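You operate a simulated robot arm through the tools that you are given. There is no shell and no other tool.

Carry out the task below with a simulated robot arm. There is one attempt and no reset: what you move stays moved.

TASK
Read the strip on the lunch cooler: add one ice pack at 10 C, two at 20 C.
Fine: the figure that counts is the one shown while the lid is still on; lift the lid off, lay the packs inside, put the lid back on, stand the carry handle up.
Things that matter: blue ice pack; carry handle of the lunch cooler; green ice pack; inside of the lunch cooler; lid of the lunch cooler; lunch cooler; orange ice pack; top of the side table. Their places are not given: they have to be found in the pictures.

Only the result counts: the job must be done as asked and must still hold three seconds after the hand-in. Knocking over, shifting, dropping, spilling or breaking anything else fails it. A push-on lid holds only when it is set on centred and level and pressed home; a screw cap is set on level and turned clockwise until tight.

THE ROBOT
A 7-joint arm with a two-finger parallel gripper, fixed in place. Base frame: the origin is on the floor under the middle of its stand, x ahead of it, y to its left, z up; the work surface is at about z = 0.76. Readings come in m, rad, newtons and seconds.
It reaches about 1.479 m from its shoulder. Its first joint turns from -2.897 to 2.897 rad. Payload 4.4 kg.
Tool frame: the origin (TCP) lies between the finger pads and is the grasp point; the fingertips stand 0.023 m ahead of it; z points along the fingers, y is the line along which they close. The gripper opens to 0.094 m. The fingers are 0.038 m wide and 0.01 m thick; the gripper's body (0.054 by 0.096 m) begins 0.039 m behind the TCP.
Orientation is that of the tool frame in the base frame, as [roll, pitch, yaw] about the fixed x, y, z axes, in that order (R = Rz(yaw) Ry(pitch) Rx(roll)). With the fingers straight down and closing along the base's y, the tool's x points along the base's -x, its y along +y and its z along -z.

THE INTERFACE
- The arm moves only by the tool jog_arm. Its argument "targets" is a list of rows, each a list of 3 entries, a list of its own where there are three numbers: the shift along the base's x, y, z in units of 200 mm (1.0 is 200 mm), then the turn, a rotation vector about the base's x, y, z in units of 90 degrees (1.0 is 90 degrees), then the opening, from 0 (shut) to 1 (fully open). In form: [[[dx, dy, dz], [rx, ry, rz], gripper], ...]. A call has 1 to 20 rows; each row is the pose to reach, as a shift and turn from the pose commanded when the call began. A call with a number of a shift or a turn outside -1 to 1 is refused whole. A row lasts 0.2 s, in which the tool goes at most 0.05 m and 0.15 rad; a call with a longer step from one row to the next is refused whole, and so is a gripper value outside its range. A pose out of reach is approached as far as the arm can. The call stops where the force on the tool passes 40 N (or 10 N more than at its start, if that is more) or the arm is blocked; 0.2 s more then pass. The fingers move at their own pace (about 0.072 m/s each) and stop on an object; they squeeze with about 30 N. The grip force told is the motor's: it shows also when the fingers shut on nothing. Time passes only in rows, and 0.2 s behind the last, so rows that repeat a pose let the fingers close. It gives the time, the measured TCP pose, the force on the tool (base axes), the opening and the grip force at its end, in the units of the frame above (readings bear some noise), with the torque about the TCP (base axes, N m) and any sound that the robot's microphone picked up, and new pictures: "pictures" is both (left out), scene, wrist or none.
- Cameras (640 x 400 px; columns grow to the right, rows downward): "scene" is fixed at [0.3936, -0.5105, 1.5479]; the picture's right is [0.83, -0.56, 0.00], its down [-0.30, -0.45, -0.84] and it looks along [0.47, 0.70, -0.54] (base axes); focal length 342 px, centre (320, 200). "wrist" rides on the gripper at [0.086, 0.016, -0.074] in the tool frame; the picture's right is [-0.18, 0.98, 0.00], its down [-0.58, -0.11, -0.81] and it looks along [-0.79, -0.15, 0.59] (tool axes); focal length 243 px, centre (320, 200).
- point_at(camera, pixels): there is no depth. For up to 12 entries [column, row, z] of the newest picture of that camera ("zoom" is the newest enlarged one), the place [x, y] in the base frame at which the ray of that pixel passes the height z, good to about 0.002 m, but the place of the scene camera against the robot may be out by one fixed shift of up to 0.018 m in any direction. No time passes.
- close_up(camera, box): a new picture of the part [left, top, right, bottom] of that camera's present view, enlarged. No time passes.
- finish_job(): hands the job in; it is judged then, once.

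Open the gripper and draw the arm clear of the work before you hand the job in, unless the task says otherwise.

The tools are called after ">>>" as name(argument=value, ...) on one line, values as JSON. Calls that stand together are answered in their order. jog_arm: Moves the arm, as the interface text tells. Its arguments: {"type":"object","properties":{"targets":{"type":"array"},"pictures":{"type":"string","enum":["both","scene","wrist","none"]}},"required":["targets"]} The other tools are called the same way: point_at (camera, pixels) gives the place at which the rays of pixels pass given heights; close_up (camera, box) takes an enlarged picture of a part of a camera's view; finish_job () hands the job in.

At the start:

```text
time: 0.0
position: [0.7987, 0.2933, 1.2883]
orientation: [3.142, 0.0, -3.142]
force: [-0.1, -0.5, 0.2]
wrist_torque: [0.02, 0.01, 0.0]
grip_width: 0.0941
finger_force: 0.1
```

scene: 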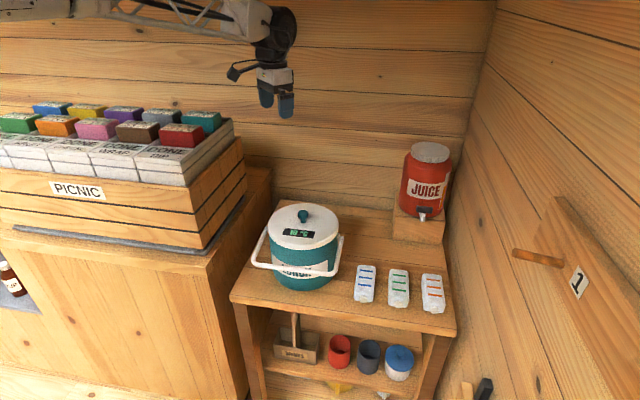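
wrist: 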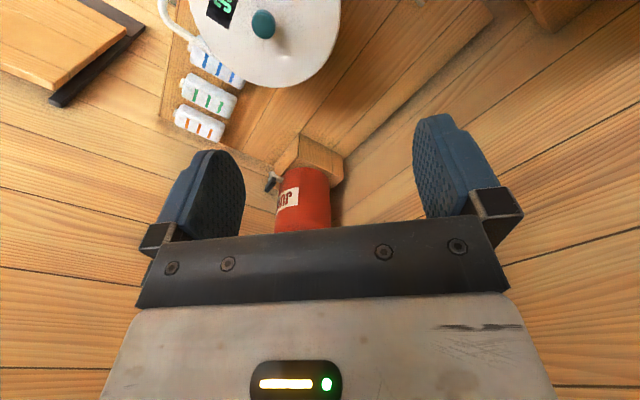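

The scene picture shows the cooler around (302,245) with a strip at about (300,232) and three packs at (365,283), (398,287), (432,293). I enlarge the strip and the packs to read them.

>>> close_up(camera="scene", box=[240, 190, 360, 300])

>>> close_up(camera="wrist", box=[150, 0, 350, 150])

>>> close_up(camera="scene", box=[340, 250, 460, 325])

```text
3.64 times, centred on (300, 245) of scene
```

zoom: 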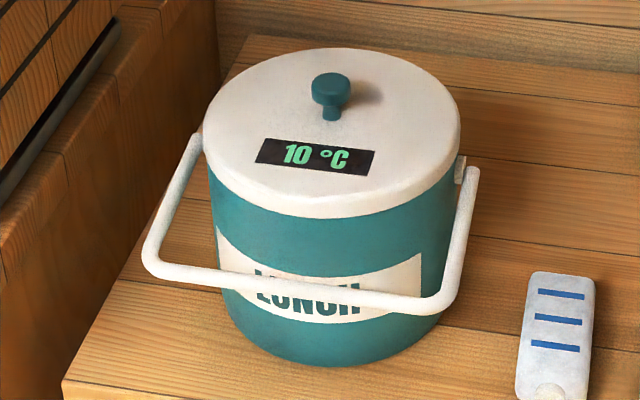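

```text
2.67 times, centred on (250, 75) of wrist
```

zoom: 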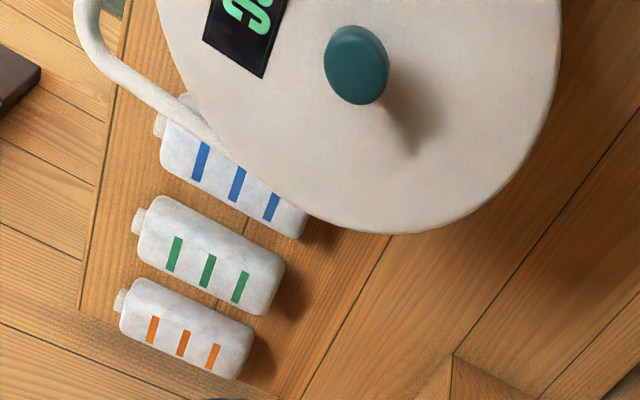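

```text
5.33 times, centred on (400, 288) of scene
```

zoom: 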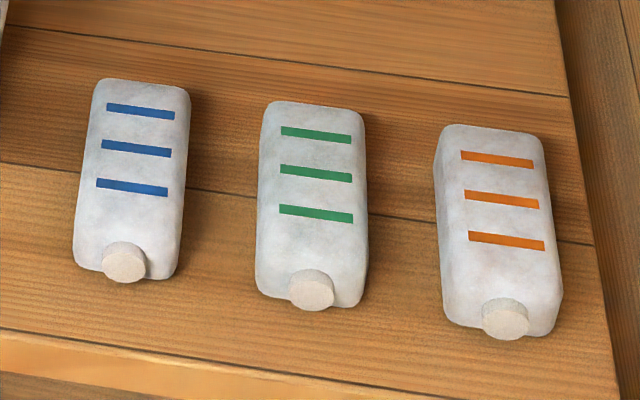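

The strip reads 10 °C with the lid on, so one pack is wanted. I now ask for positions of the knob, packs and table corner from both cameras at several heights to triangulate.

>>> point_at(camera="wrist", pixels=[[263, 24, 0.8], [263, 24, 1.0], [215, 66, 0.6], [215, 66, 0.8], [208, 95, 0.6], [208, 95, 0.8], [198, 122, 0.6], [198, 122, 0.8]])

>>> point_at(camera="scene", pixels=[[302, 215, 0.8], [302, 215, 1.0], [366, 279, 0.6], [366, 279, 0.8], [399, 283, 0.6], [399, 283, 0.8], [433, 288, 0.6], [433, 288, 0.8]])

```text
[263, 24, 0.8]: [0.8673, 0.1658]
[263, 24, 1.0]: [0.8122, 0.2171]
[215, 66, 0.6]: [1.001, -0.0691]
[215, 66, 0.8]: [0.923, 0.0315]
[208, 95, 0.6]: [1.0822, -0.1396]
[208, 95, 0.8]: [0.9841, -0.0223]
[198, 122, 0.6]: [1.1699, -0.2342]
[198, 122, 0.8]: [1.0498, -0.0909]
```

```text
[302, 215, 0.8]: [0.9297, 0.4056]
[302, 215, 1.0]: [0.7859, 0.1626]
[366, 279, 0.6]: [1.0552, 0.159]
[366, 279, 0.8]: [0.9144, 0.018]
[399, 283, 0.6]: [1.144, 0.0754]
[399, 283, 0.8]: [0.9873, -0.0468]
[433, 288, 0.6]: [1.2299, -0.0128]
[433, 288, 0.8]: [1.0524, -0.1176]
```

Table top is near z=0.76, pack tops near 0.78 and the lid knob near (0.82,0.21,0.96). I map the table corners, crate, juice stand and lid rim with both cameras before moving.

>>> point_at(camera="scene", pixels=[[231, 297, 0.76], [455, 333, 0.76], [447, 243, 0.76], [280, 200, 0.76], [393, 238, 0.76], [440, 245, 0.76], [393, 209, 0.84], [268, 232, 0.93], [338, 235, 0.93], [302, 250, 0.93], [308, 205, 0.93]])

>>> point_at(camera="scene", pixels=[[245, 140, 1.0], [196, 187, 1.0], [215, 252, 0.9], [248, 190, 0.9], [420, 150, 1.0], [270, 265, 0.88], [335, 272, 0.88], [343, 238, 0.93], [252, 262, 0.88], [365, 302, 0.76], [398, 306, 0.76], [432, 313, 0.76]])

>>> close_up(camera="scene", box=[220, 180, 480, 343])

```text
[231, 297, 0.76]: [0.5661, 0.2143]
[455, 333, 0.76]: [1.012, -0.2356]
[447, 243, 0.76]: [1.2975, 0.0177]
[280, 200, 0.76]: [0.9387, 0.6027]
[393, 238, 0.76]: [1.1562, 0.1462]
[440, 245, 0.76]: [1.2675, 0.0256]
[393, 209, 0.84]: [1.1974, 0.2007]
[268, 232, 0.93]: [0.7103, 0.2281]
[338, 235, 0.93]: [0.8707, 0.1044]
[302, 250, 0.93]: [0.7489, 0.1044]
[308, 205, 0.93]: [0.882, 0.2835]
```

```text
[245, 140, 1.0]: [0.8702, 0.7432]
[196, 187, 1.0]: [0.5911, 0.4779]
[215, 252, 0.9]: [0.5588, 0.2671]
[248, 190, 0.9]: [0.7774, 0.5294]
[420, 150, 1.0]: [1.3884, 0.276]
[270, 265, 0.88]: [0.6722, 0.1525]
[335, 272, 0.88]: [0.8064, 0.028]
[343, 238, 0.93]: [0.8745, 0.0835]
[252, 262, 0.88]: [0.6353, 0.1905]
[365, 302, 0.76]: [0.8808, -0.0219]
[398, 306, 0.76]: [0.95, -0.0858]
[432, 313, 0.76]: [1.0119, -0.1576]
```

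```text
2.45 times, centred on (350, 262) of scene
```

zoom: 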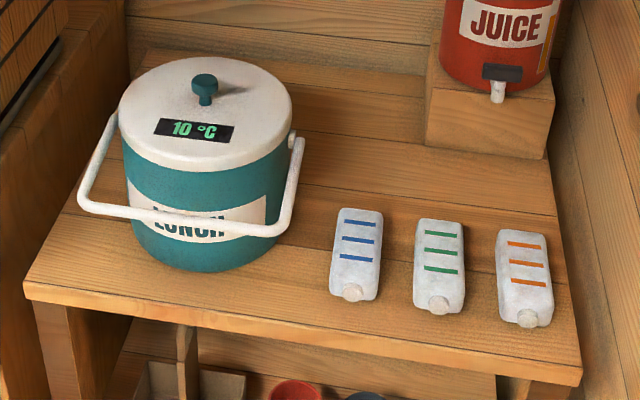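

The table is turned about 45° with free room behind the packs, between the cooler and the juice stand. I look at the gripper and its camera bracket near (255,75), and the handle, to judge clearances.

>>> close_up(camera="scene", box=[200, 0, 340, 130])

>>> jog_arm(targets=[[[-0.2, 0, 0], [0, 0, 0], 1], [[-0.4, 0, 0], [0, 0, 0], 1], [[-0.6, 0, 0], [0, 0, 0], 1], [[-0.8, 0, 0], [0, 0, 0], 1], [[-1, 0, 0], [0, 0, 0], 1]], pictures="both")

```text
3.08 times, centred on (270, 65) of scene
```

zoom: 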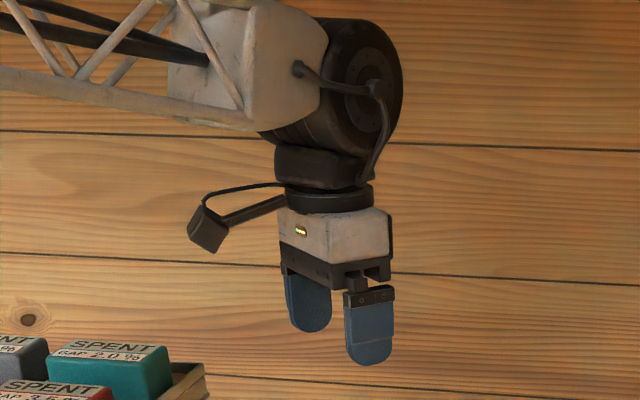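

```text
time: 1.2
position: [0.5988, 0.2942, 1.2893]
orientation: [-3.141, 0.0, -3.14]
force: [0.4, -0.8, -1.2]
wrist_torque: [-0.06, 0.0, 0.01]
grip_width: 0.0943
finger_force: 0.1
```

scene: 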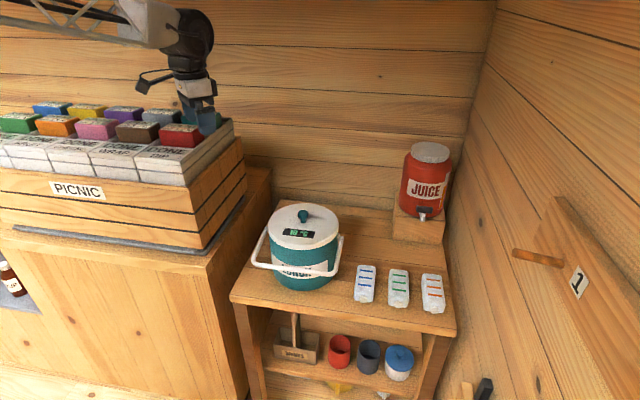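
wrist: 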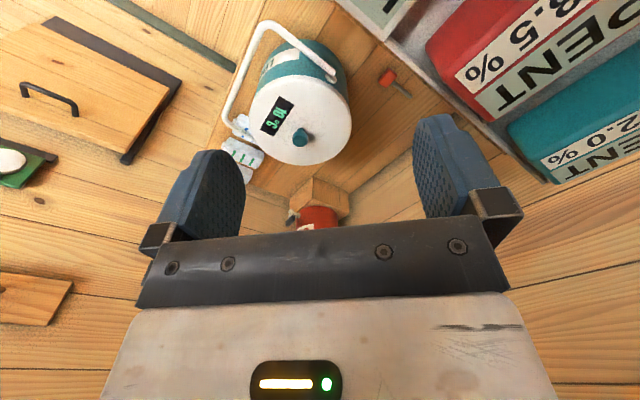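

The wrist view now shows the cooler at (305,100) and some small red thing at (390,80). I enlarge that area.

>>> close_up(camera="wrist", box=[210, 10, 450, 160])

>>> close_up(camera="scene", box=[0, 80, 280, 255])

```text
2.67 times, centred on (330, 85) of wrist
```

zoom: 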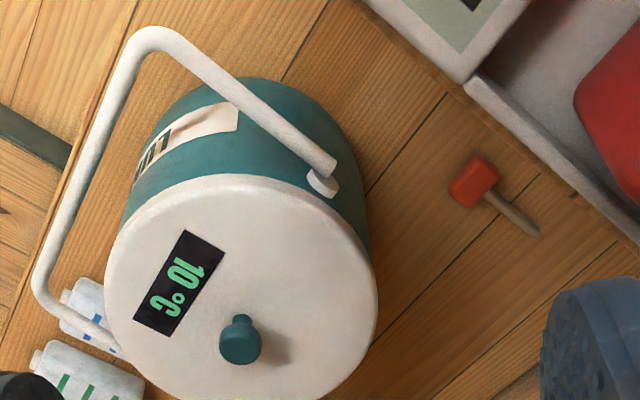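

```text
2.29 times, centred on (140, 168) of scene
```

zoom: 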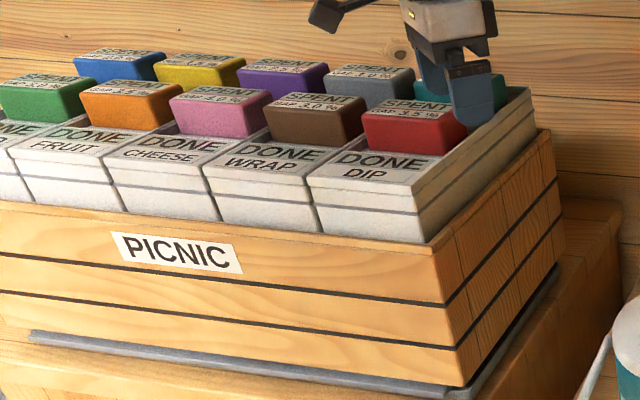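

The small red item looks like a mallet lying near the crate; I get its spot plus the knob, lid-rim and handle rays from this second wrist pose.

>>> point_at(camera="zoom", pixels=[[560, 220, 1.0]])

>>> point_at(camera="wrist", pixels=[[300, 139.4, 0.8], [300, 139.4, 1.0], [386, 78, 0.76], [408, 96, 0.76], [250, 106, 0.93], [352, 118, 0.93], [290, 80, 0.93], [303, 165, 0.93], [330, 80, 0.92], [228, 118, 0.85], [268, 22, 0.85], [352, 12, 0.8]])

```text
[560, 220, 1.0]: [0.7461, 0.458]
```

```text
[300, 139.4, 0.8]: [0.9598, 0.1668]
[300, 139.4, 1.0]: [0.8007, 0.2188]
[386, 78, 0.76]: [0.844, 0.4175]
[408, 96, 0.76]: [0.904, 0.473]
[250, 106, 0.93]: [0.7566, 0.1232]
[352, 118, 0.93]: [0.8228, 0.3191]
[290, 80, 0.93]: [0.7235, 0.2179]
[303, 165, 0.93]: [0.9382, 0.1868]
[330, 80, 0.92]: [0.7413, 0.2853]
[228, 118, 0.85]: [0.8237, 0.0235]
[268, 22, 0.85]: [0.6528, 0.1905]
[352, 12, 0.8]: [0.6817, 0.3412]
```

Two wrist rays put the knob top near (0.818, 0.212, 0.978), and the red mallet lies at about (0.85,0.42) away from my path. I move nearer, to about (0.70,0.22,1.12), for a closer look at knob, lid and handle.

>>> jog_arm(targets=[[[0.1, -0.075, -0.17], [0, 0, 0], 1], [[0.2, -0.15, -0.34], [0, 0, 0], 1], [[0.3, -0.225, -0.51], [0, 0, 0], 1], [[0.4, -0.3, -0.68], [0, 0, 0], 1], [[0.5, -0.37, -0.84], [0, 0, 0], 1]], pictures="both")

```text
time: 2.4
position: [0.6977, 0.2211, 1.1195]
orientation: [-3.141, 0.001, -3.141]
force: [-0.2, 0.1, 0.0]
wrist_torque: [0.02, -0.01, 0.02]
grip_width: 0.0941
finger_force: 0.0
```

scene: 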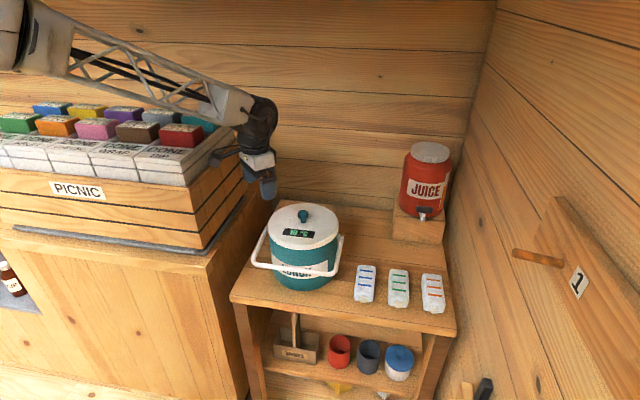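
wrist: 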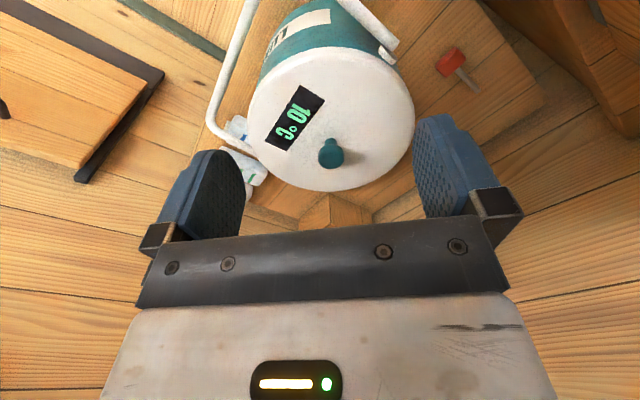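

The knob is now at about (331,152) in the wrist view. I enlarge the lid to find the knob, rim and lid top edges.

>>> close_up(camera="wrist", box=[210, 40, 450, 200])

>>> point_at(camera="wrist", pixels=[[331, 160, 0.9], [331, 160, 1.0], [463, 62, 0.76], [248, 110, 0.93], [414, 110, 0.93], [330, 47, 0.93], [330, 191, 0.93]])

```text
2.50 times, centred on (330, 120) of wrist
```

zoom: 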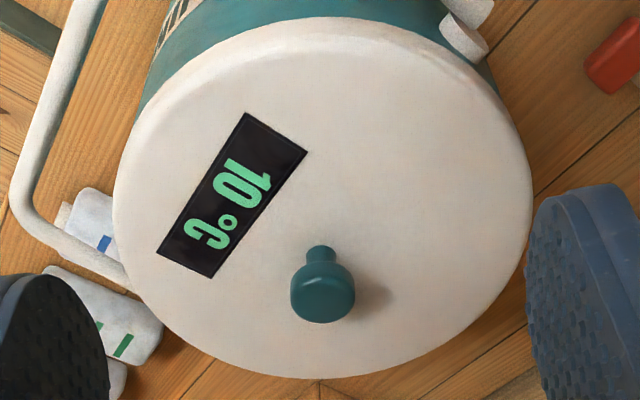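

```text
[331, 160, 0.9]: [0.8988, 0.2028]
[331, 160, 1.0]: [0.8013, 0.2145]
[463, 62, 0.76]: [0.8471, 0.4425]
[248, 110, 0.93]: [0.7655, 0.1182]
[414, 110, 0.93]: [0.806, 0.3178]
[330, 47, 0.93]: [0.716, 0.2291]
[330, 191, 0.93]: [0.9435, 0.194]
```

The knob cap is about 32 mm wide with its centre near z=0.976, lid top near 0.94. I move the open gripper to directly above it at z≈1.05, fingertips still above the knob, and check alignment.

>>> jog_arm(targets=[[[0.2, -0.01, 0], [0, 0, 0], 1], [[0.4, -0.03, 0], [0, 0, 0], 1], [[0.6, -0.045, 0], [0, 0, 0], 1], [[0.6, -0.045, -0.17], [0, 0, 0], 1], [[0.6, -0.045, -0.34], [0, 0, 0], 1]], pictures="both")

```text
time: 3.6
position: [0.8208, 0.2111, 1.052]
orientation: [3.14, 0.002, -3.14]
force: [0.0, -0.5, 0.0]
wrist_torque: [-0.02, 0.0, 0.01]
grip_width: 0.0939
finger_force: 0.1
```

scene: 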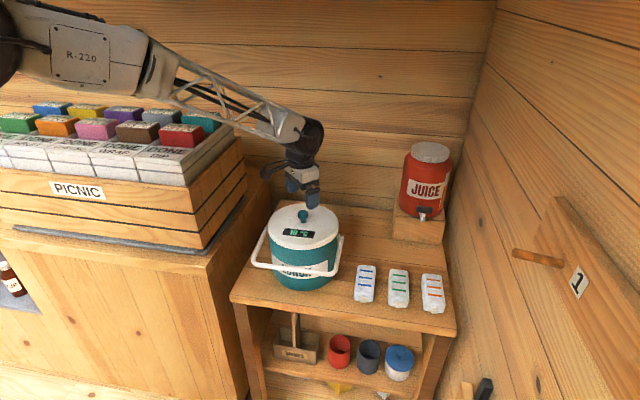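
wrist: 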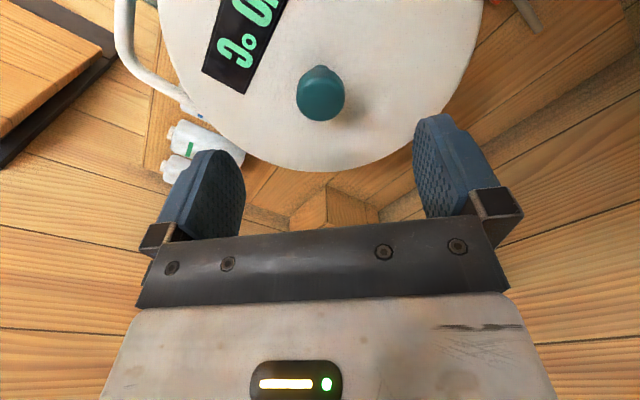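

The knob cap sits at (320,96), which works out to (0.820,0.2105) — right under the tool. I lower to z≈0.974 and close on the knob.

>>> jog_arm(targets=[[[0, 0, -0.2], [0, 0, 0], 1], [[0, 0, -0.39], [0, 0, 0], 1], [[0, 0, -0.39], [0, 0, 0], 0.2], [[0, 0, -0.39], [0, 0, 0], 0.1], [[0, 0, -0.39], [0, 0, 0], 0.1], [[0, 0, -0.39], [0, 0, 0], 0.0], [[0, 0, -0.39], [0, 0, 0], 0.0]], pictures="both")

```text
time: 5.2
position: [0.8174, 0.2109, 0.9769]
orientation: [3.141, 0.001, 3.141]
force: [0.8, 6.1, 3.2]
wrist_torque: [0.02, 0.02, 0.04]
grip_width: 0.0308
finger_force: 30.2
heard: snap
```

scene: 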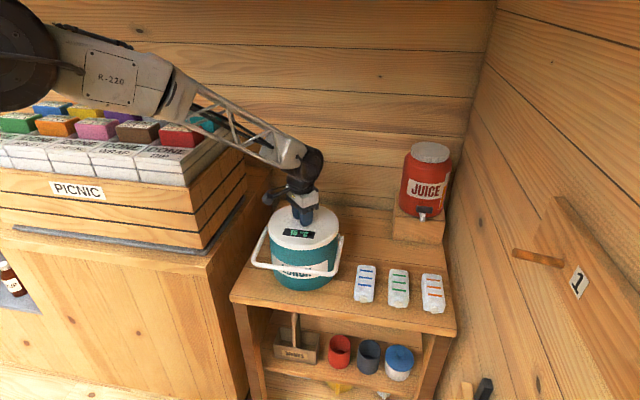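
wrist: 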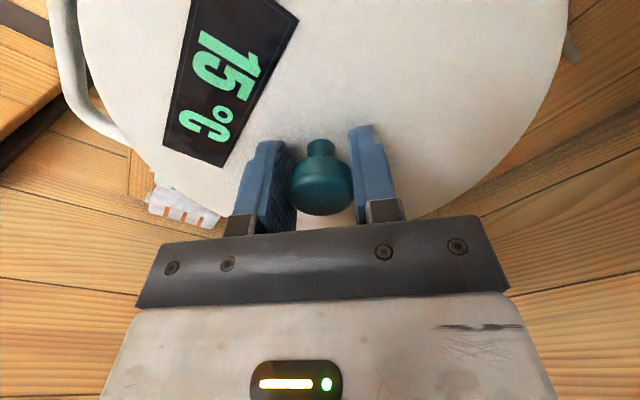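

A snap was heard and the strip jumped to 15 °C, so the lid has just come loose; the lid-on figure was 10 °C, so one pack. I lift the lid straight up gently.

>>> jog_arm(targets=[[[0, 0, 0.05], [0, 0, 0], 0], [[0, 0, 0.1], [0, 0, 0], 0], [[0, 0, 0.2], [0, 0, 0], 0], [[0, 0, 0.35], [0, 0, 0], 0], [[0, 0, 0.55], [0, 0, 0], 0], [[0, 0, 0.75], [0, 0, 0], 0]], pictures="both")

```text
time: 6.6
position: [0.8185, 0.2089, 1.1245]
orientation: [3.141, 0.0, 3.141]
force: [-0.1, -0.3, -0.9]
wrist_torque: [-0.02, 0.0, -0.04]
grip_width: 0.0
finger_force: 30.3
```

scene: 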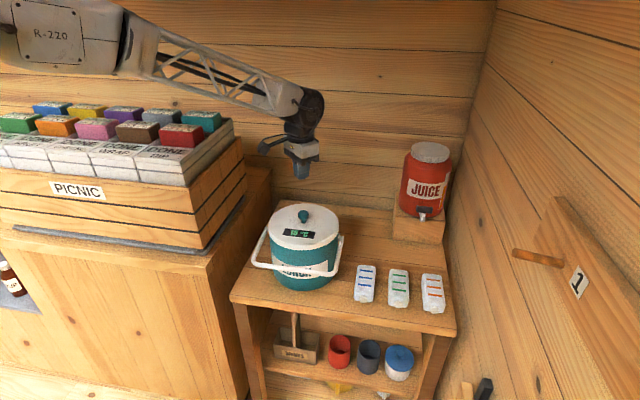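
wrist: 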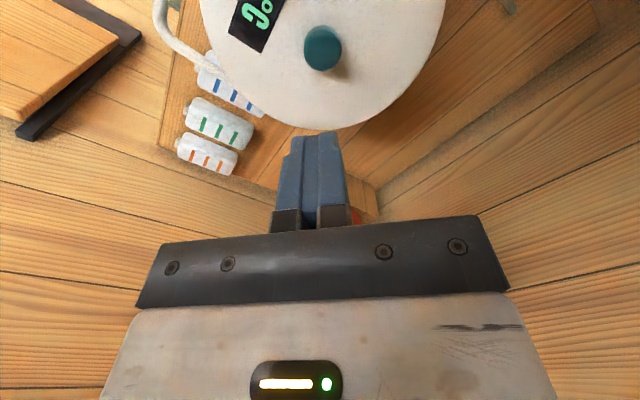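

The fingers slipped off the knob (grip width 0). I look closely at the lid and the strip to see their present state.

>>> close_up(camera="scene", box=[240, 190, 360, 300])

>>> close_up(camera="wrist", box=[180, 0, 480, 140])

```text
3.64 times, centred on (300, 245) of scene
```

zoom: 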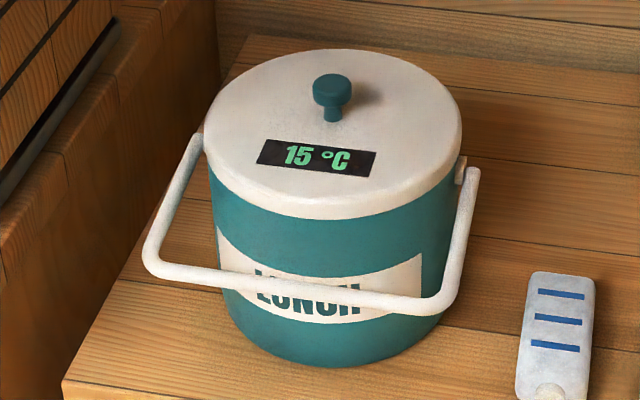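

```text
2.13 times, centred on (330, 70) of wrist
```

zoom: 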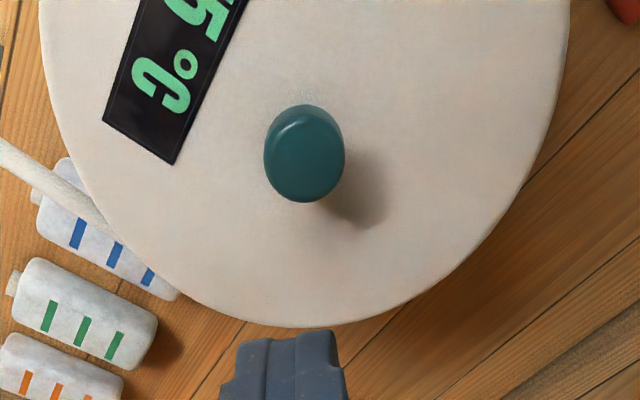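

The lid still sits on the cooler, strip at 15 °C (loosened); the knob re-measures at (0.818,0.211). I open, go back down a little deeper than before (z≈0.969), and close without lifting yet.

>>> jog_arm(targets=[[[0, 0, 0], [0, 0, 0], 0.8], [[0, 0, -0.1], [0, 0, 0], 0.8], [[0, 0, -0.3], [0, 0, 0], 0.8], [[0, 0, -0.5], [0, 0, 0], 0.8], [[0, 0, -0.7], [0, 0, 0], 0.8], [[0, 0, -0.775], [0, 0, 0], 0.8], [[0, 0, -0.775], [0, 0, 0], 0.8], [[0, 0, -0.775], [0, 0, 0], 0.2], [[0, 0, -0.775], [0, 0, 0], 0.2], [[0, 0, -0.775], [0, 0, 0], 0.2], [[0, 0, -0.775], [0, 0, 0], 0.2], [[0, 0, -0.775], [0, 0, 0], 0.0], [[0, 0, -0.775], [0, 0, 0], 0.0]], pictures="both")

```text
time: 8.1
position: [0.8175, 0.2131, 0.975]
orientation: [3.139, 0.007, 3.141]
force: [-0.8, -0.3, 7.3]
wrist_torque: [-0.29, 0.15, -0.06]
grip_width: 0.0754
finger_force: 0.2
heard: snap
stopped in row 7: the force on the tool passed its limit at 52 N (the readings are from after the stop); the commanded pose is now the measured one
```

scene: 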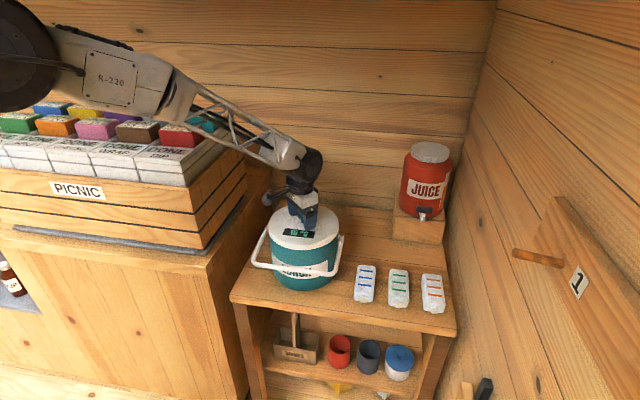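
wrist: 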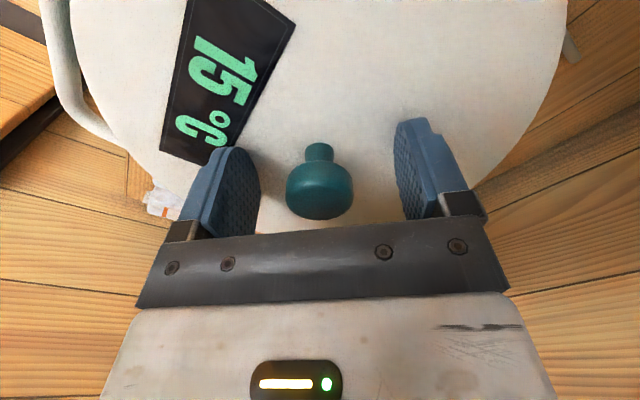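

The fingertips met the lid top at about z=0.952 and pressed it (second snap), fingers are still open around the knob at (319,190). I raise 3 mm so the tips are off the lid, then close on the knob and check before pulling.

>>> jog_arm(targets=[[[0, -0.008, 0.012], [0, 0, 0], 0.8], [[0, -0.008, 0.012], [0, 0, 0], 0.3], [[0, -0.008, 0.012], [0, 0, 0], 0.2], [[0, -0.008, 0.012], [0, 0, 0], 0.0], [[0, -0.008, 0.012], [0, 0, 0], 0.0], [[0, -0.008, 0.012], [0, 0, 0], 0.0]], pictures="wrist")

>>> close_up(camera="wrist", box=[160, 0, 480, 240])

>>> close_up(camera="scene", box=[240, 170, 360, 290])

```text
time: 9.5
position: [0.8164, 0.2109, 0.9762]
orientation: [3.14, 0.005, -3.141]
force: [0.2, 1.0, 0.7]
wrist_torque: [0.06, 0.04, -0.02]
grip_width: 0.0305
finger_force: 30.0
heard: snap
```

wrist: 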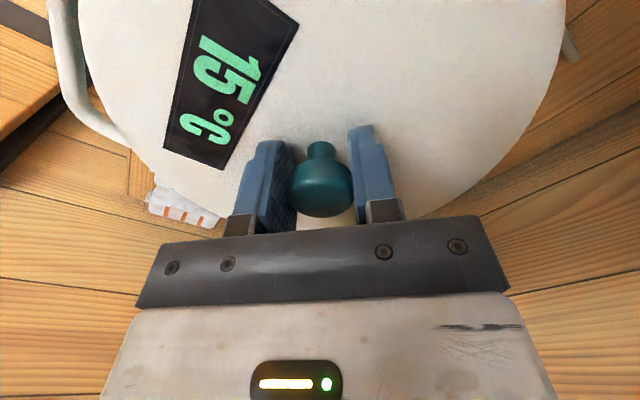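

```text
1.67 times, centred on (320, 120) of wrist
```

zoom: 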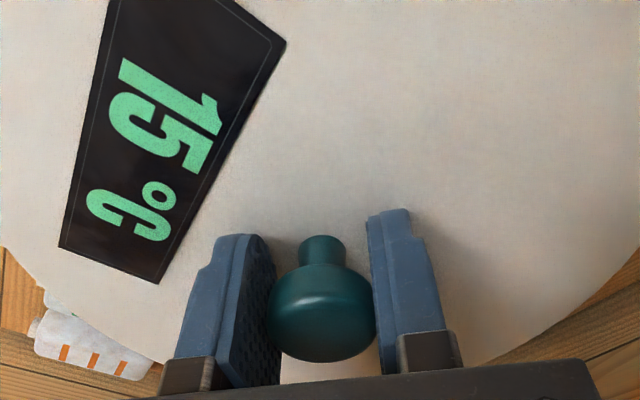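

```text
3.33 times, centred on (300, 230) of scene
```

zoom: 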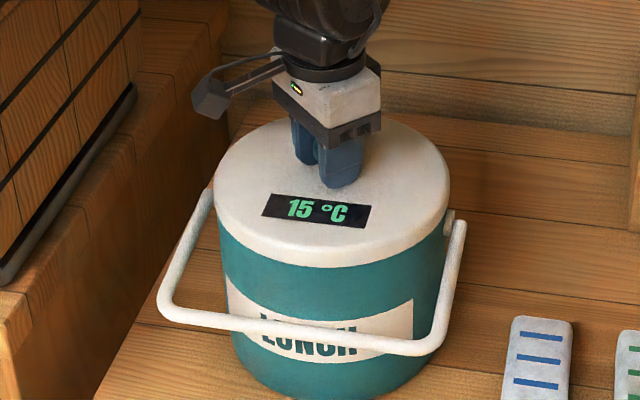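

Gripping produced a snap (lid unseated again) and the knob is held at width 0.0305. I lift slowly by 10 mm in small steps and check whether the lid follows.

>>> jog_arm(targets=[[[0, 0, 0.01], [0, 0, 0], 0], [[0, 0, 0.02], [0, 0, 0], 0], [[0, 0, 0.03], [0, 0, 0], 0], [[0, 0, 0.04], [0, 0, 0], 0], [[0, 0, 0.05], [0, 0, 0], 0]], pictures="both")

>>> close_up(camera="scene", box=[240, 170, 360, 290])

```text
time: 10.7
position: [0.818, 0.2104, 0.9867]
orientation: [3.139, 0.005, -3.141]
force: [-0.3, 0.3, -1.8]
wrist_torque: [-0.02, -0.01, -0.01]
grip_width: 0.0304
finger_force: 30.4
```

scene: 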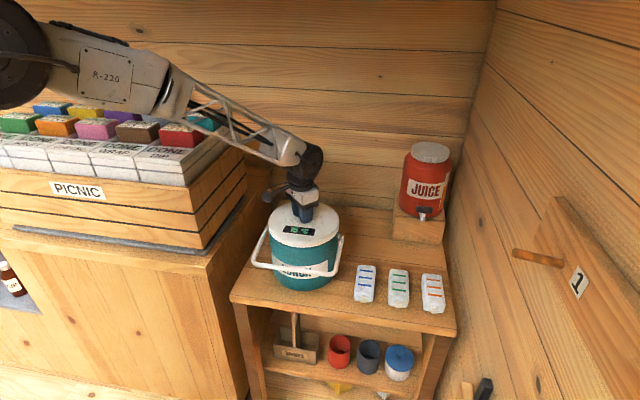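
wrist: 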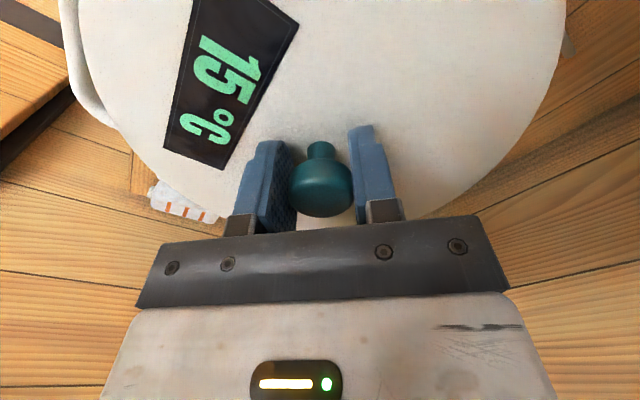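

```text
3.33 times, centred on (300, 230) of scene
```

zoom: 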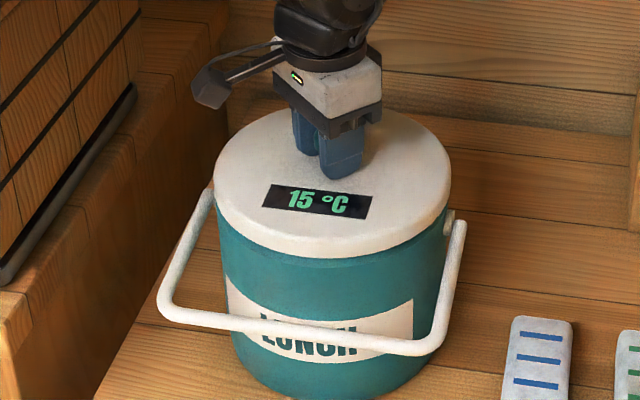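

The lid rose with the hand (rim is visibly higher at zoom (330,255), pull only −1.8 N). I keep lifting slowly in 5 mm rows.

>>> jog_arm(targets=[[[0, 0, 0.02], [0, 0, 0], 0], [[0, 0, 0.04], [0, 0, 0], 0], [[0, 0, 0.06], [0, 0, 0], 0], [[0, 0, 0.08], [0, 0, 0], 0], [[0, 0, 0.1], [0, 0, 0], 0], [[0, 0, 0.12], [0, 0, 0], 0], [[0, 0, 0.14], [0, 0, 0], 0], [[0, 0, 0.16], [0, 0, 0], 0]], pictures="both")

```text
time: 12.5
position: [0.8185, 0.2099, 1.0167]
orientation: [3.14, 0.005, -3.14]
force: [0.5, -0.2, -1.9]
wrist_torque: [0.02, 0.02, 0.01]
grip_width: 0.0305
finger_force: 29.9
```

scene: 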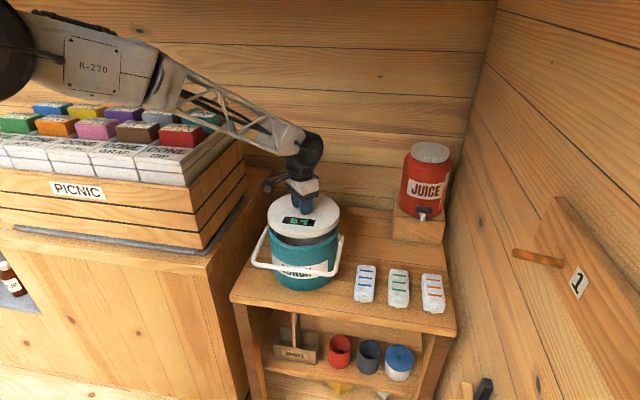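
wrist: 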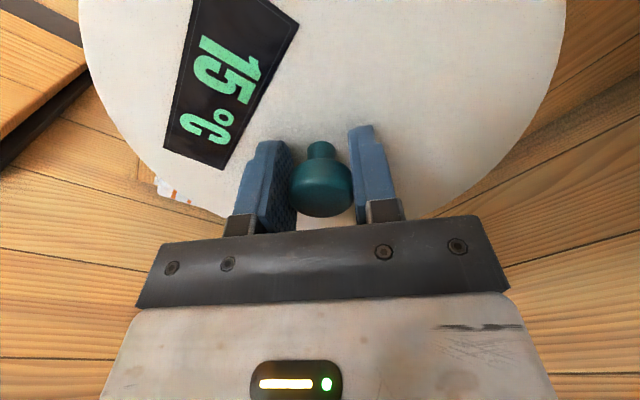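

The lid is clear at roughly 40 mm up. I enlarge the scene to confirm the lid's underside and see the opening.

>>> close_up(camera="scene", box=[240, 170, 360, 290])

>>> jog_arm(targets=[[[0, 0, 0.05], [0, 0, 0], 0], [[0, 0, 0.12], [0, 0, 0], 0], [[0, 0, 0.2], [0, 0, 0], 0], [[0, 0, 0.3], [0, 0, 0], 0], [[0, 0, 0.4], [0, 0, 0], 0]], pictures="both")

```text
3.33 times, centred on (300, 230) of scene
```

zoom: 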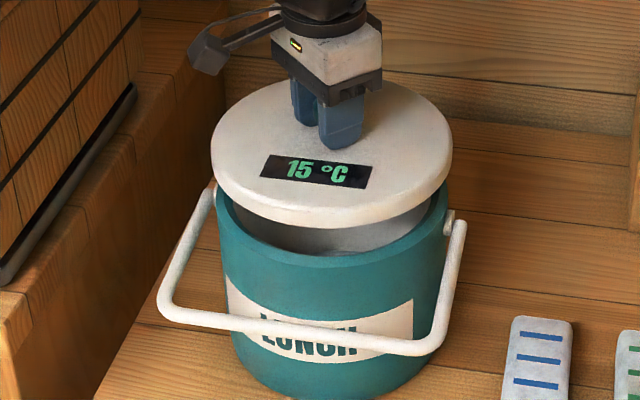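

```text
time: 13.7
position: [0.8184, 0.2106, 1.0976]
orientation: [3.141, 0.005, -3.141]
force: [0.6, -1.1, -1.7]
wrist_torque: [-0.01, 0.04, -0.01]
grip_width: 0.0307
finger_force: 30.2
```

scene: 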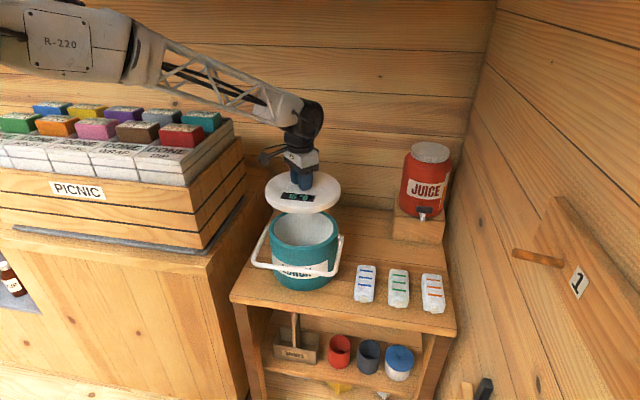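
wrist: 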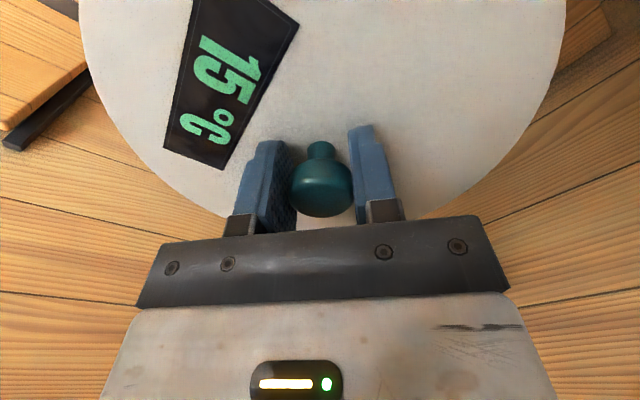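

The lid is fully off and hangs level; the cooler is open. I carry it to the free spot behind the packs, towards about (1.05,0.27), staying high.

>>> jog_arm(targets=[[[0.1, 0.03, 0], [0, 0, 0], 0], [[0.28, 0.08, 0], [0, 0, 0], 0], [[0.46, 0.13, 0], [0, 0, 0], 0], [[0.64, 0.18, 0], [0, 0, 0], 0], [[0.82, 0.23, 0], [0, 0, 0], 0], [[0.98, 0.28, 0], [0, 0, 0], 0], [[1.0, 0.29, 0], [0, 0, 0], 0]], pictures="both")

```text
time: 15.3
position: [1.0193, 0.267, 1.0974]
orientation: [3.138, 0.005, 3.141]
force: [0.0, 0.6, -1.5]
wrist_torque: [0.02, -0.03, 0.02]
grip_width: 0.0306
finger_force: 29.8
```

scene: 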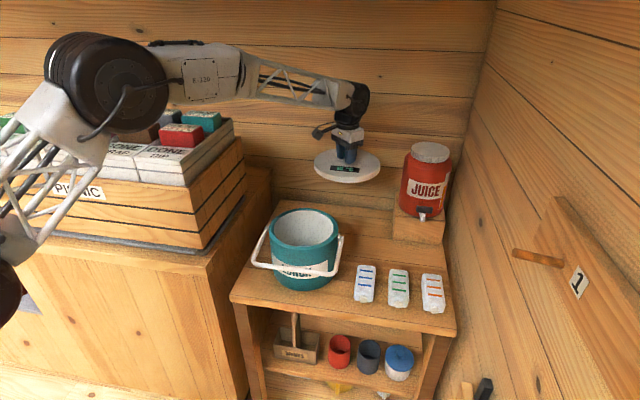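
wrist: 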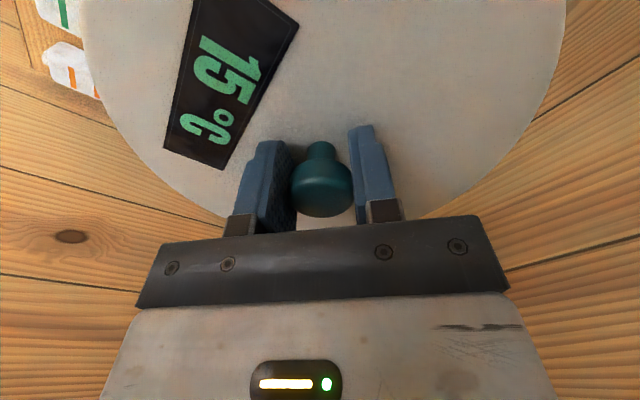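

The lid is at (1.02,0.267), left of the juice stand and behind the packs in the scene view. I go the last 3 cm forward and descend about 0.18 m, then check.

>>> jog_arm(targets=[[[0.08, 0.02, -0.1], [0, 0, 0], 0], [[0.15, 0.03, -0.28], [0, 0, 0], 0], [[0.15, 0.03, -0.48], [0, 0, 0], 0], [[0.15, 0.03, -0.68], [0, 0, 0], 0], [[0.15, 0.03, -0.85], [0, 0, 0], 0], [[0.15, 0.03, -0.95], [0, 0, 0], 0], [[0.15, 0.03, -1.0], [0, 0, 0], 0]], pictures="both")

>>> close_up(camera="scene", box=[260, 150, 460, 310])

```text
time: 16.9
position: [1.0473, 0.2751, 0.8969]
orientation: [3.139, 0.005, -3.141]
force: [0.3, 0.3, -0.3]
wrist_torque: [-0.03, 0.01, 0.0]
grip_width: 0.0304
finger_force: 29.7
```

scene: 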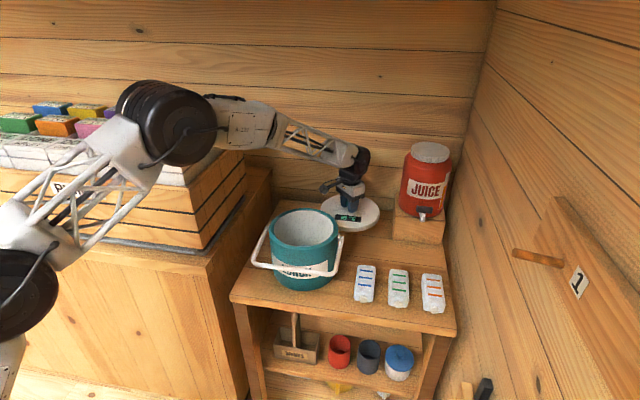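
wrist: 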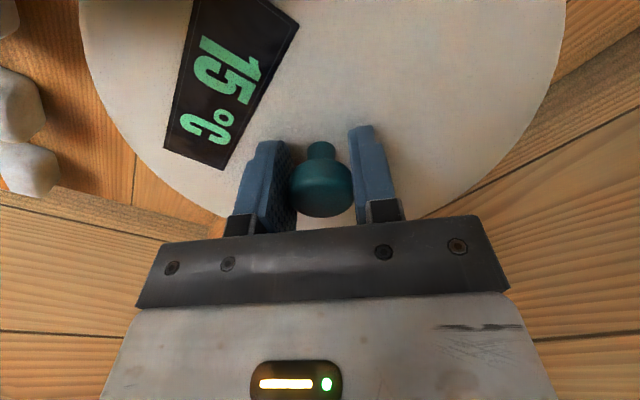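

```text
2.50 times, centred on (360, 230) of scene
```

zoom: 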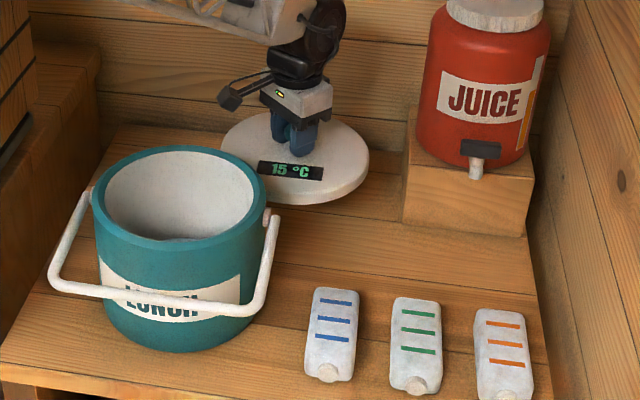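

The lid hovers clear of the stand (left edge at zoom x≈405) and behind the cooler. I lower to about z=0.825, then look at forces.

>>> jog_arm(targets=[[[0, 0, -0.12], [0, 0, 0], 0], [[0, 0, -0.24], [0, 0, 0], 0], [[0, 0, -0.34], [0, 0, 0], 0], [[0, 0, -0.36], [0, 0, 0], 0], [[0, 0, -0.36], [0, 0, 0], 0]], pictures="scene")

>>> close_up(camera="scene", box=[290, 170, 430, 260])

```text
time: 18.1
position: [1.0473, 0.275, 0.8258]
orientation: [3.139, 0.006, -3.14]
force: [0.3, 0.6, -1.4]
wrist_torque: [0.03, 0.01, 0.03]
grip_width: 0.0304
finger_force: 30.3
```

scene: 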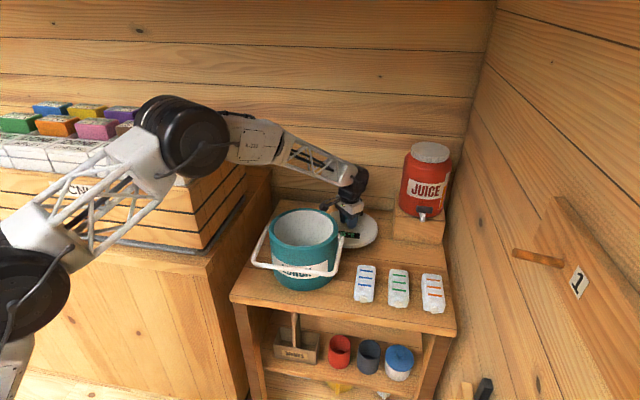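

```text
4.44 times, centred on (360, 215) of scene
```

zoom: 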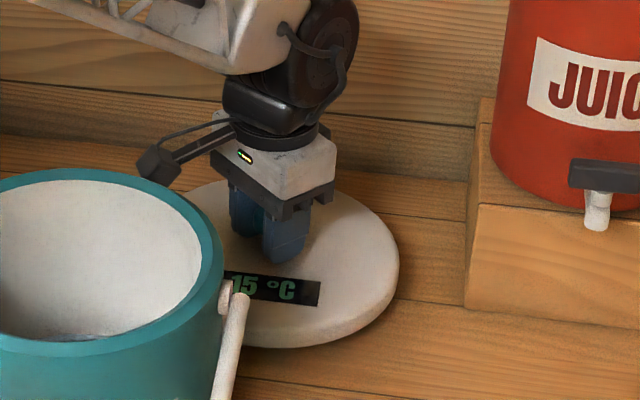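

Still hanging free at z=0.826 (−1.4 N). I lower in 2 mm rows to feel for the table.

>>> jog_arm(targets=[[[0, 0, -0.01], [0, 0, 0], 0], [[0, 0, -0.02], [0, 0, 0], 0], [[0, 0, -0.03], [0, 0, 0], 0], [[0, 0, -0.04], [0, 0, 0], 0]], pictures="none")

```text
time: 19.1
position: [1.0473, 0.2747, 0.8174]
orientation: [3.141, 0.005, -3.141]
force: [-0.3, 0.3, -1.1]
wrist_torque: [-0.01, -0.02, -0.02]
grip_width: 0.0304
finger_force: 30.0
```

No contact yet at z=0.817. I continue down another 8 mm in 2 mm rows.

>>> jog_arm(targets=[[[0, 0, -0.01], [0, 0, 0], 0], [[0, 0, -0.02], [0, 0, 0], 0], [[0, 0, -0.03], [0, 0, 0], 0], [[0, 0, -0.04], [0, 0, 0], 0]], pictures="scene")

>>> close_up(camera="scene", box=[290, 170, 430, 260])

```text
time: 20.1
position: [1.0486, 0.2748, 0.8114]
orientation: [3.139, 0.009, 3.14]
force: [-13.9, -0.8, 33.3]
wrist_torque: [-0.04, 0.13, -0.01]
grip_width: 0.0306
finger_force: 30.0
```

scene: 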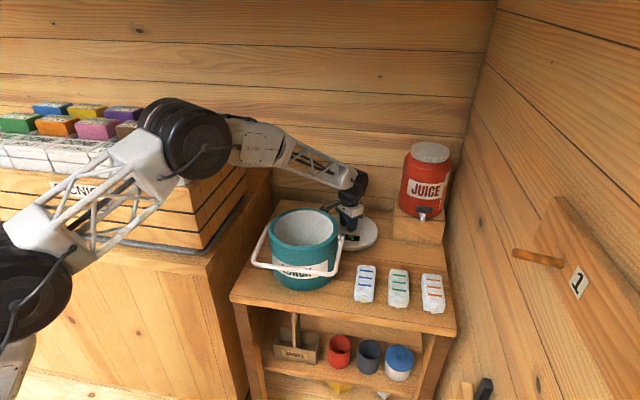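

```text
4.44 times, centred on (360, 215) of scene
```

zoom: 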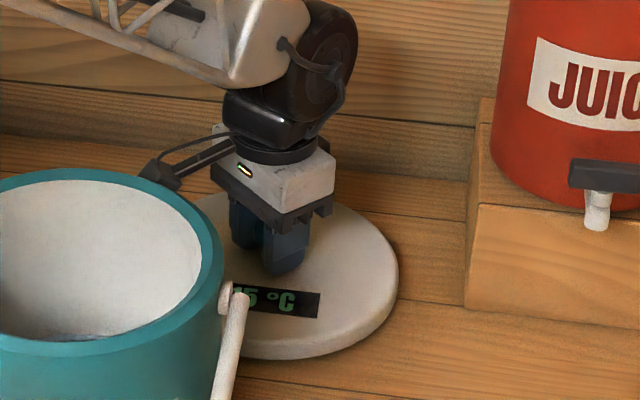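

The lid has touched the table (33 N up at z=0.811). I ease up 3 mm, open the fingers, and then rise straight up.

>>> jog_arm(targets=[[[0, 0, 0.015], [0, 0, 0], 0], [[0, 0, 0.015], [0, 0, 0], 0.4], [[0, 0, 0.015], [0, 0, 0], 0.7], [[0, 0, 0.015], [0, 0, 0], 0.8], [[0, 0, 0.015], [0, 0, 0], 0.8]], pictures="wrist")

```text
time: 21.3
position: [1.0465, 0.2758, 0.8112]
orientation: [3.141, 0.005, 3.141]
force: [-1.1, 1.2, 1.5]
wrist_torque: [-0.07, 0.07, 0.02]
grip_width: 0.0737
finger_force: 0.1
```

wrist: 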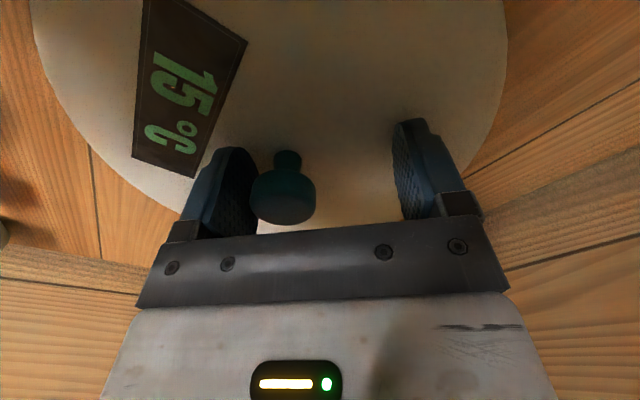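

Fingers are open; the lid slid a little towards the −y finger but is flat on the table. I rise straight up about 0.15 m and look.

>>> jog_arm(targets=[[[0, -0.03, 0.02], [0, 0, 0], 0.9], [[0, -0.06, 0.06], [0, 0, 0], 1.0], [[0, -0.06, 0.14], [0, 0, 0], 1.0], [[0, -0.06, 0.3], [0, 0, 0], 1], [[0, -0.06, 0.5], [0, 0, 0], 1], [[0, -0.06, 0.75], [0, 0, 0], 1], [[0, -0.06, 1.0], [0, 0, 0], 1]], pictures="both")

>>> close_up(camera="scene", box=[230, 170, 470, 340])

```text
time: 22.9
position: [1.0464, 0.2623, 1.011]
orientation: [3.14, 0.003, -3.14]
force: [0.0, -0.2, -0.8]
wrist_torque: [-0.04, -0.02, 0.0]
grip_width: 0.0941
finger_force: 0.1
```

scene: 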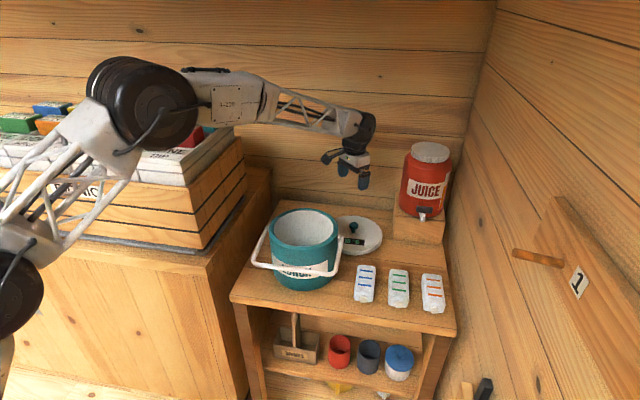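
wrist: 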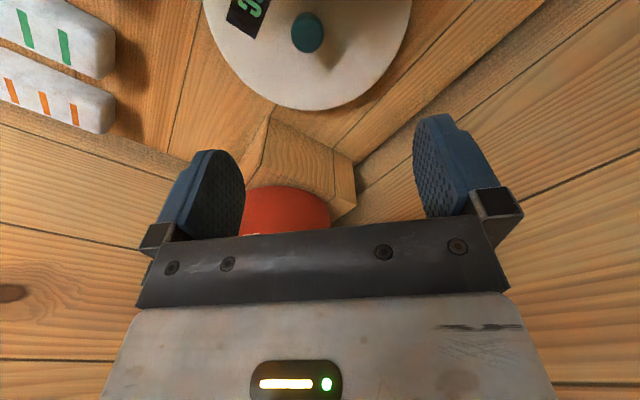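

```text
2.35 times, centred on (350, 255) of scene
```

zoom: 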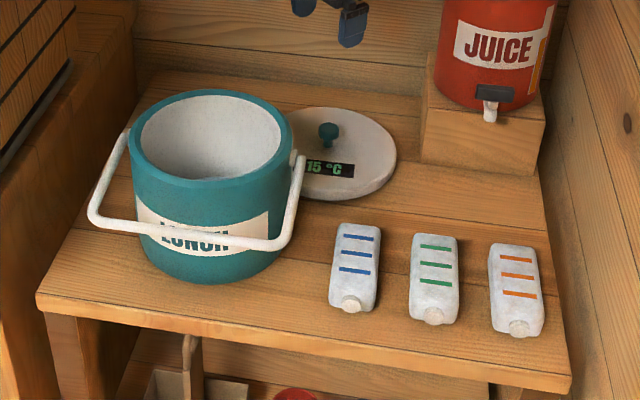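

The lid lies flat on the table between cooler and juice stand with nothing disturbed. I now swing toward the front of the packs, turning the tool 45° so the fingers will close across a pack.

>>> jog_arm(targets=[[[-0.06, -0.14, 0], [0, 0, 0.07], 1], [[-0.12, -0.29, 0], [0, 0, 0.14], 1], [[-0.18, -0.43, 0], [0, 0, 0.21], 1], [[-0.24, -0.57, 0], [0, 0, 0.28], 1], [[-0.3, -0.72, 0], [0, 0, 0.35], 1], [[-0.36, -0.86, 0], [0, 0, 0.42], 1], [[-0.42, -1.0, 0], [0, 0, 0.5], 1]], pictures="none")

>>> jog_arm(targets=[[[-0.08, -0.2, 0], [0, 0, 0], 1], [[-0.16, -0.4, 0], [0, 0, 0], 1], [[-0.24, -0.6, 0], [0, 0, 0], 1], [[-0.32, -0.8, 0], [0, 0, 0], 1], [[-0.39, -0.98, 0], [0, 0, 0], 1]], pictures="both")

```text
time: 24.5
position: [0.9637, 0.0626, 1.0117]
orientation: [3.139, 0.006, -2.355]
force: [0.4, -0.2, -0.8]
wrist_torque: [0.02, -0.01, 0.03]
grip_width: 0.0942
finger_force: 0.1
```

```text
time: 25.7
position: [0.8857, -0.1338, 1.013]
orientation: [3.14, 0.005, -2.357]
force: [0.0, -0.1, -0.5]
wrist_torque: [-0.01, 0.0, 0.01]
grip_width: 0.094
finger_force: 0.0
```

scene: 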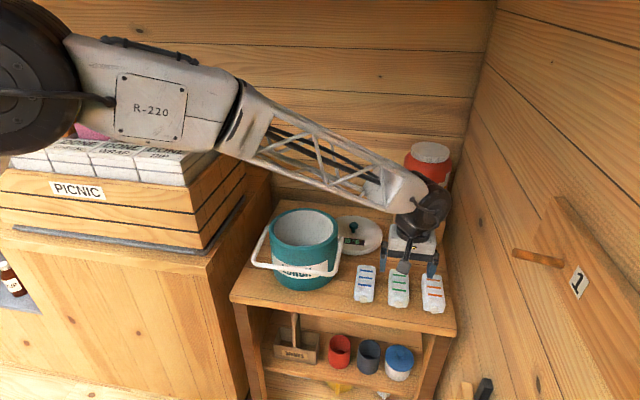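
wrist: 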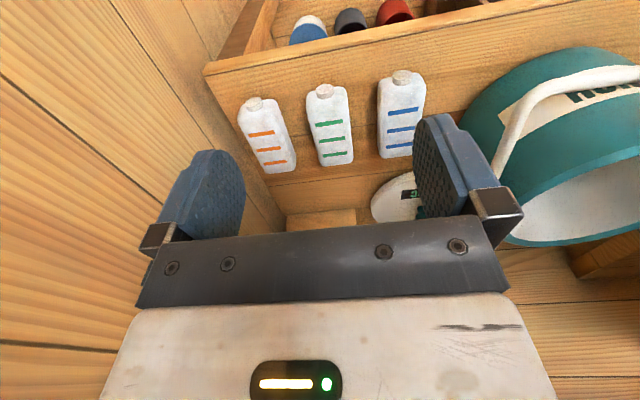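

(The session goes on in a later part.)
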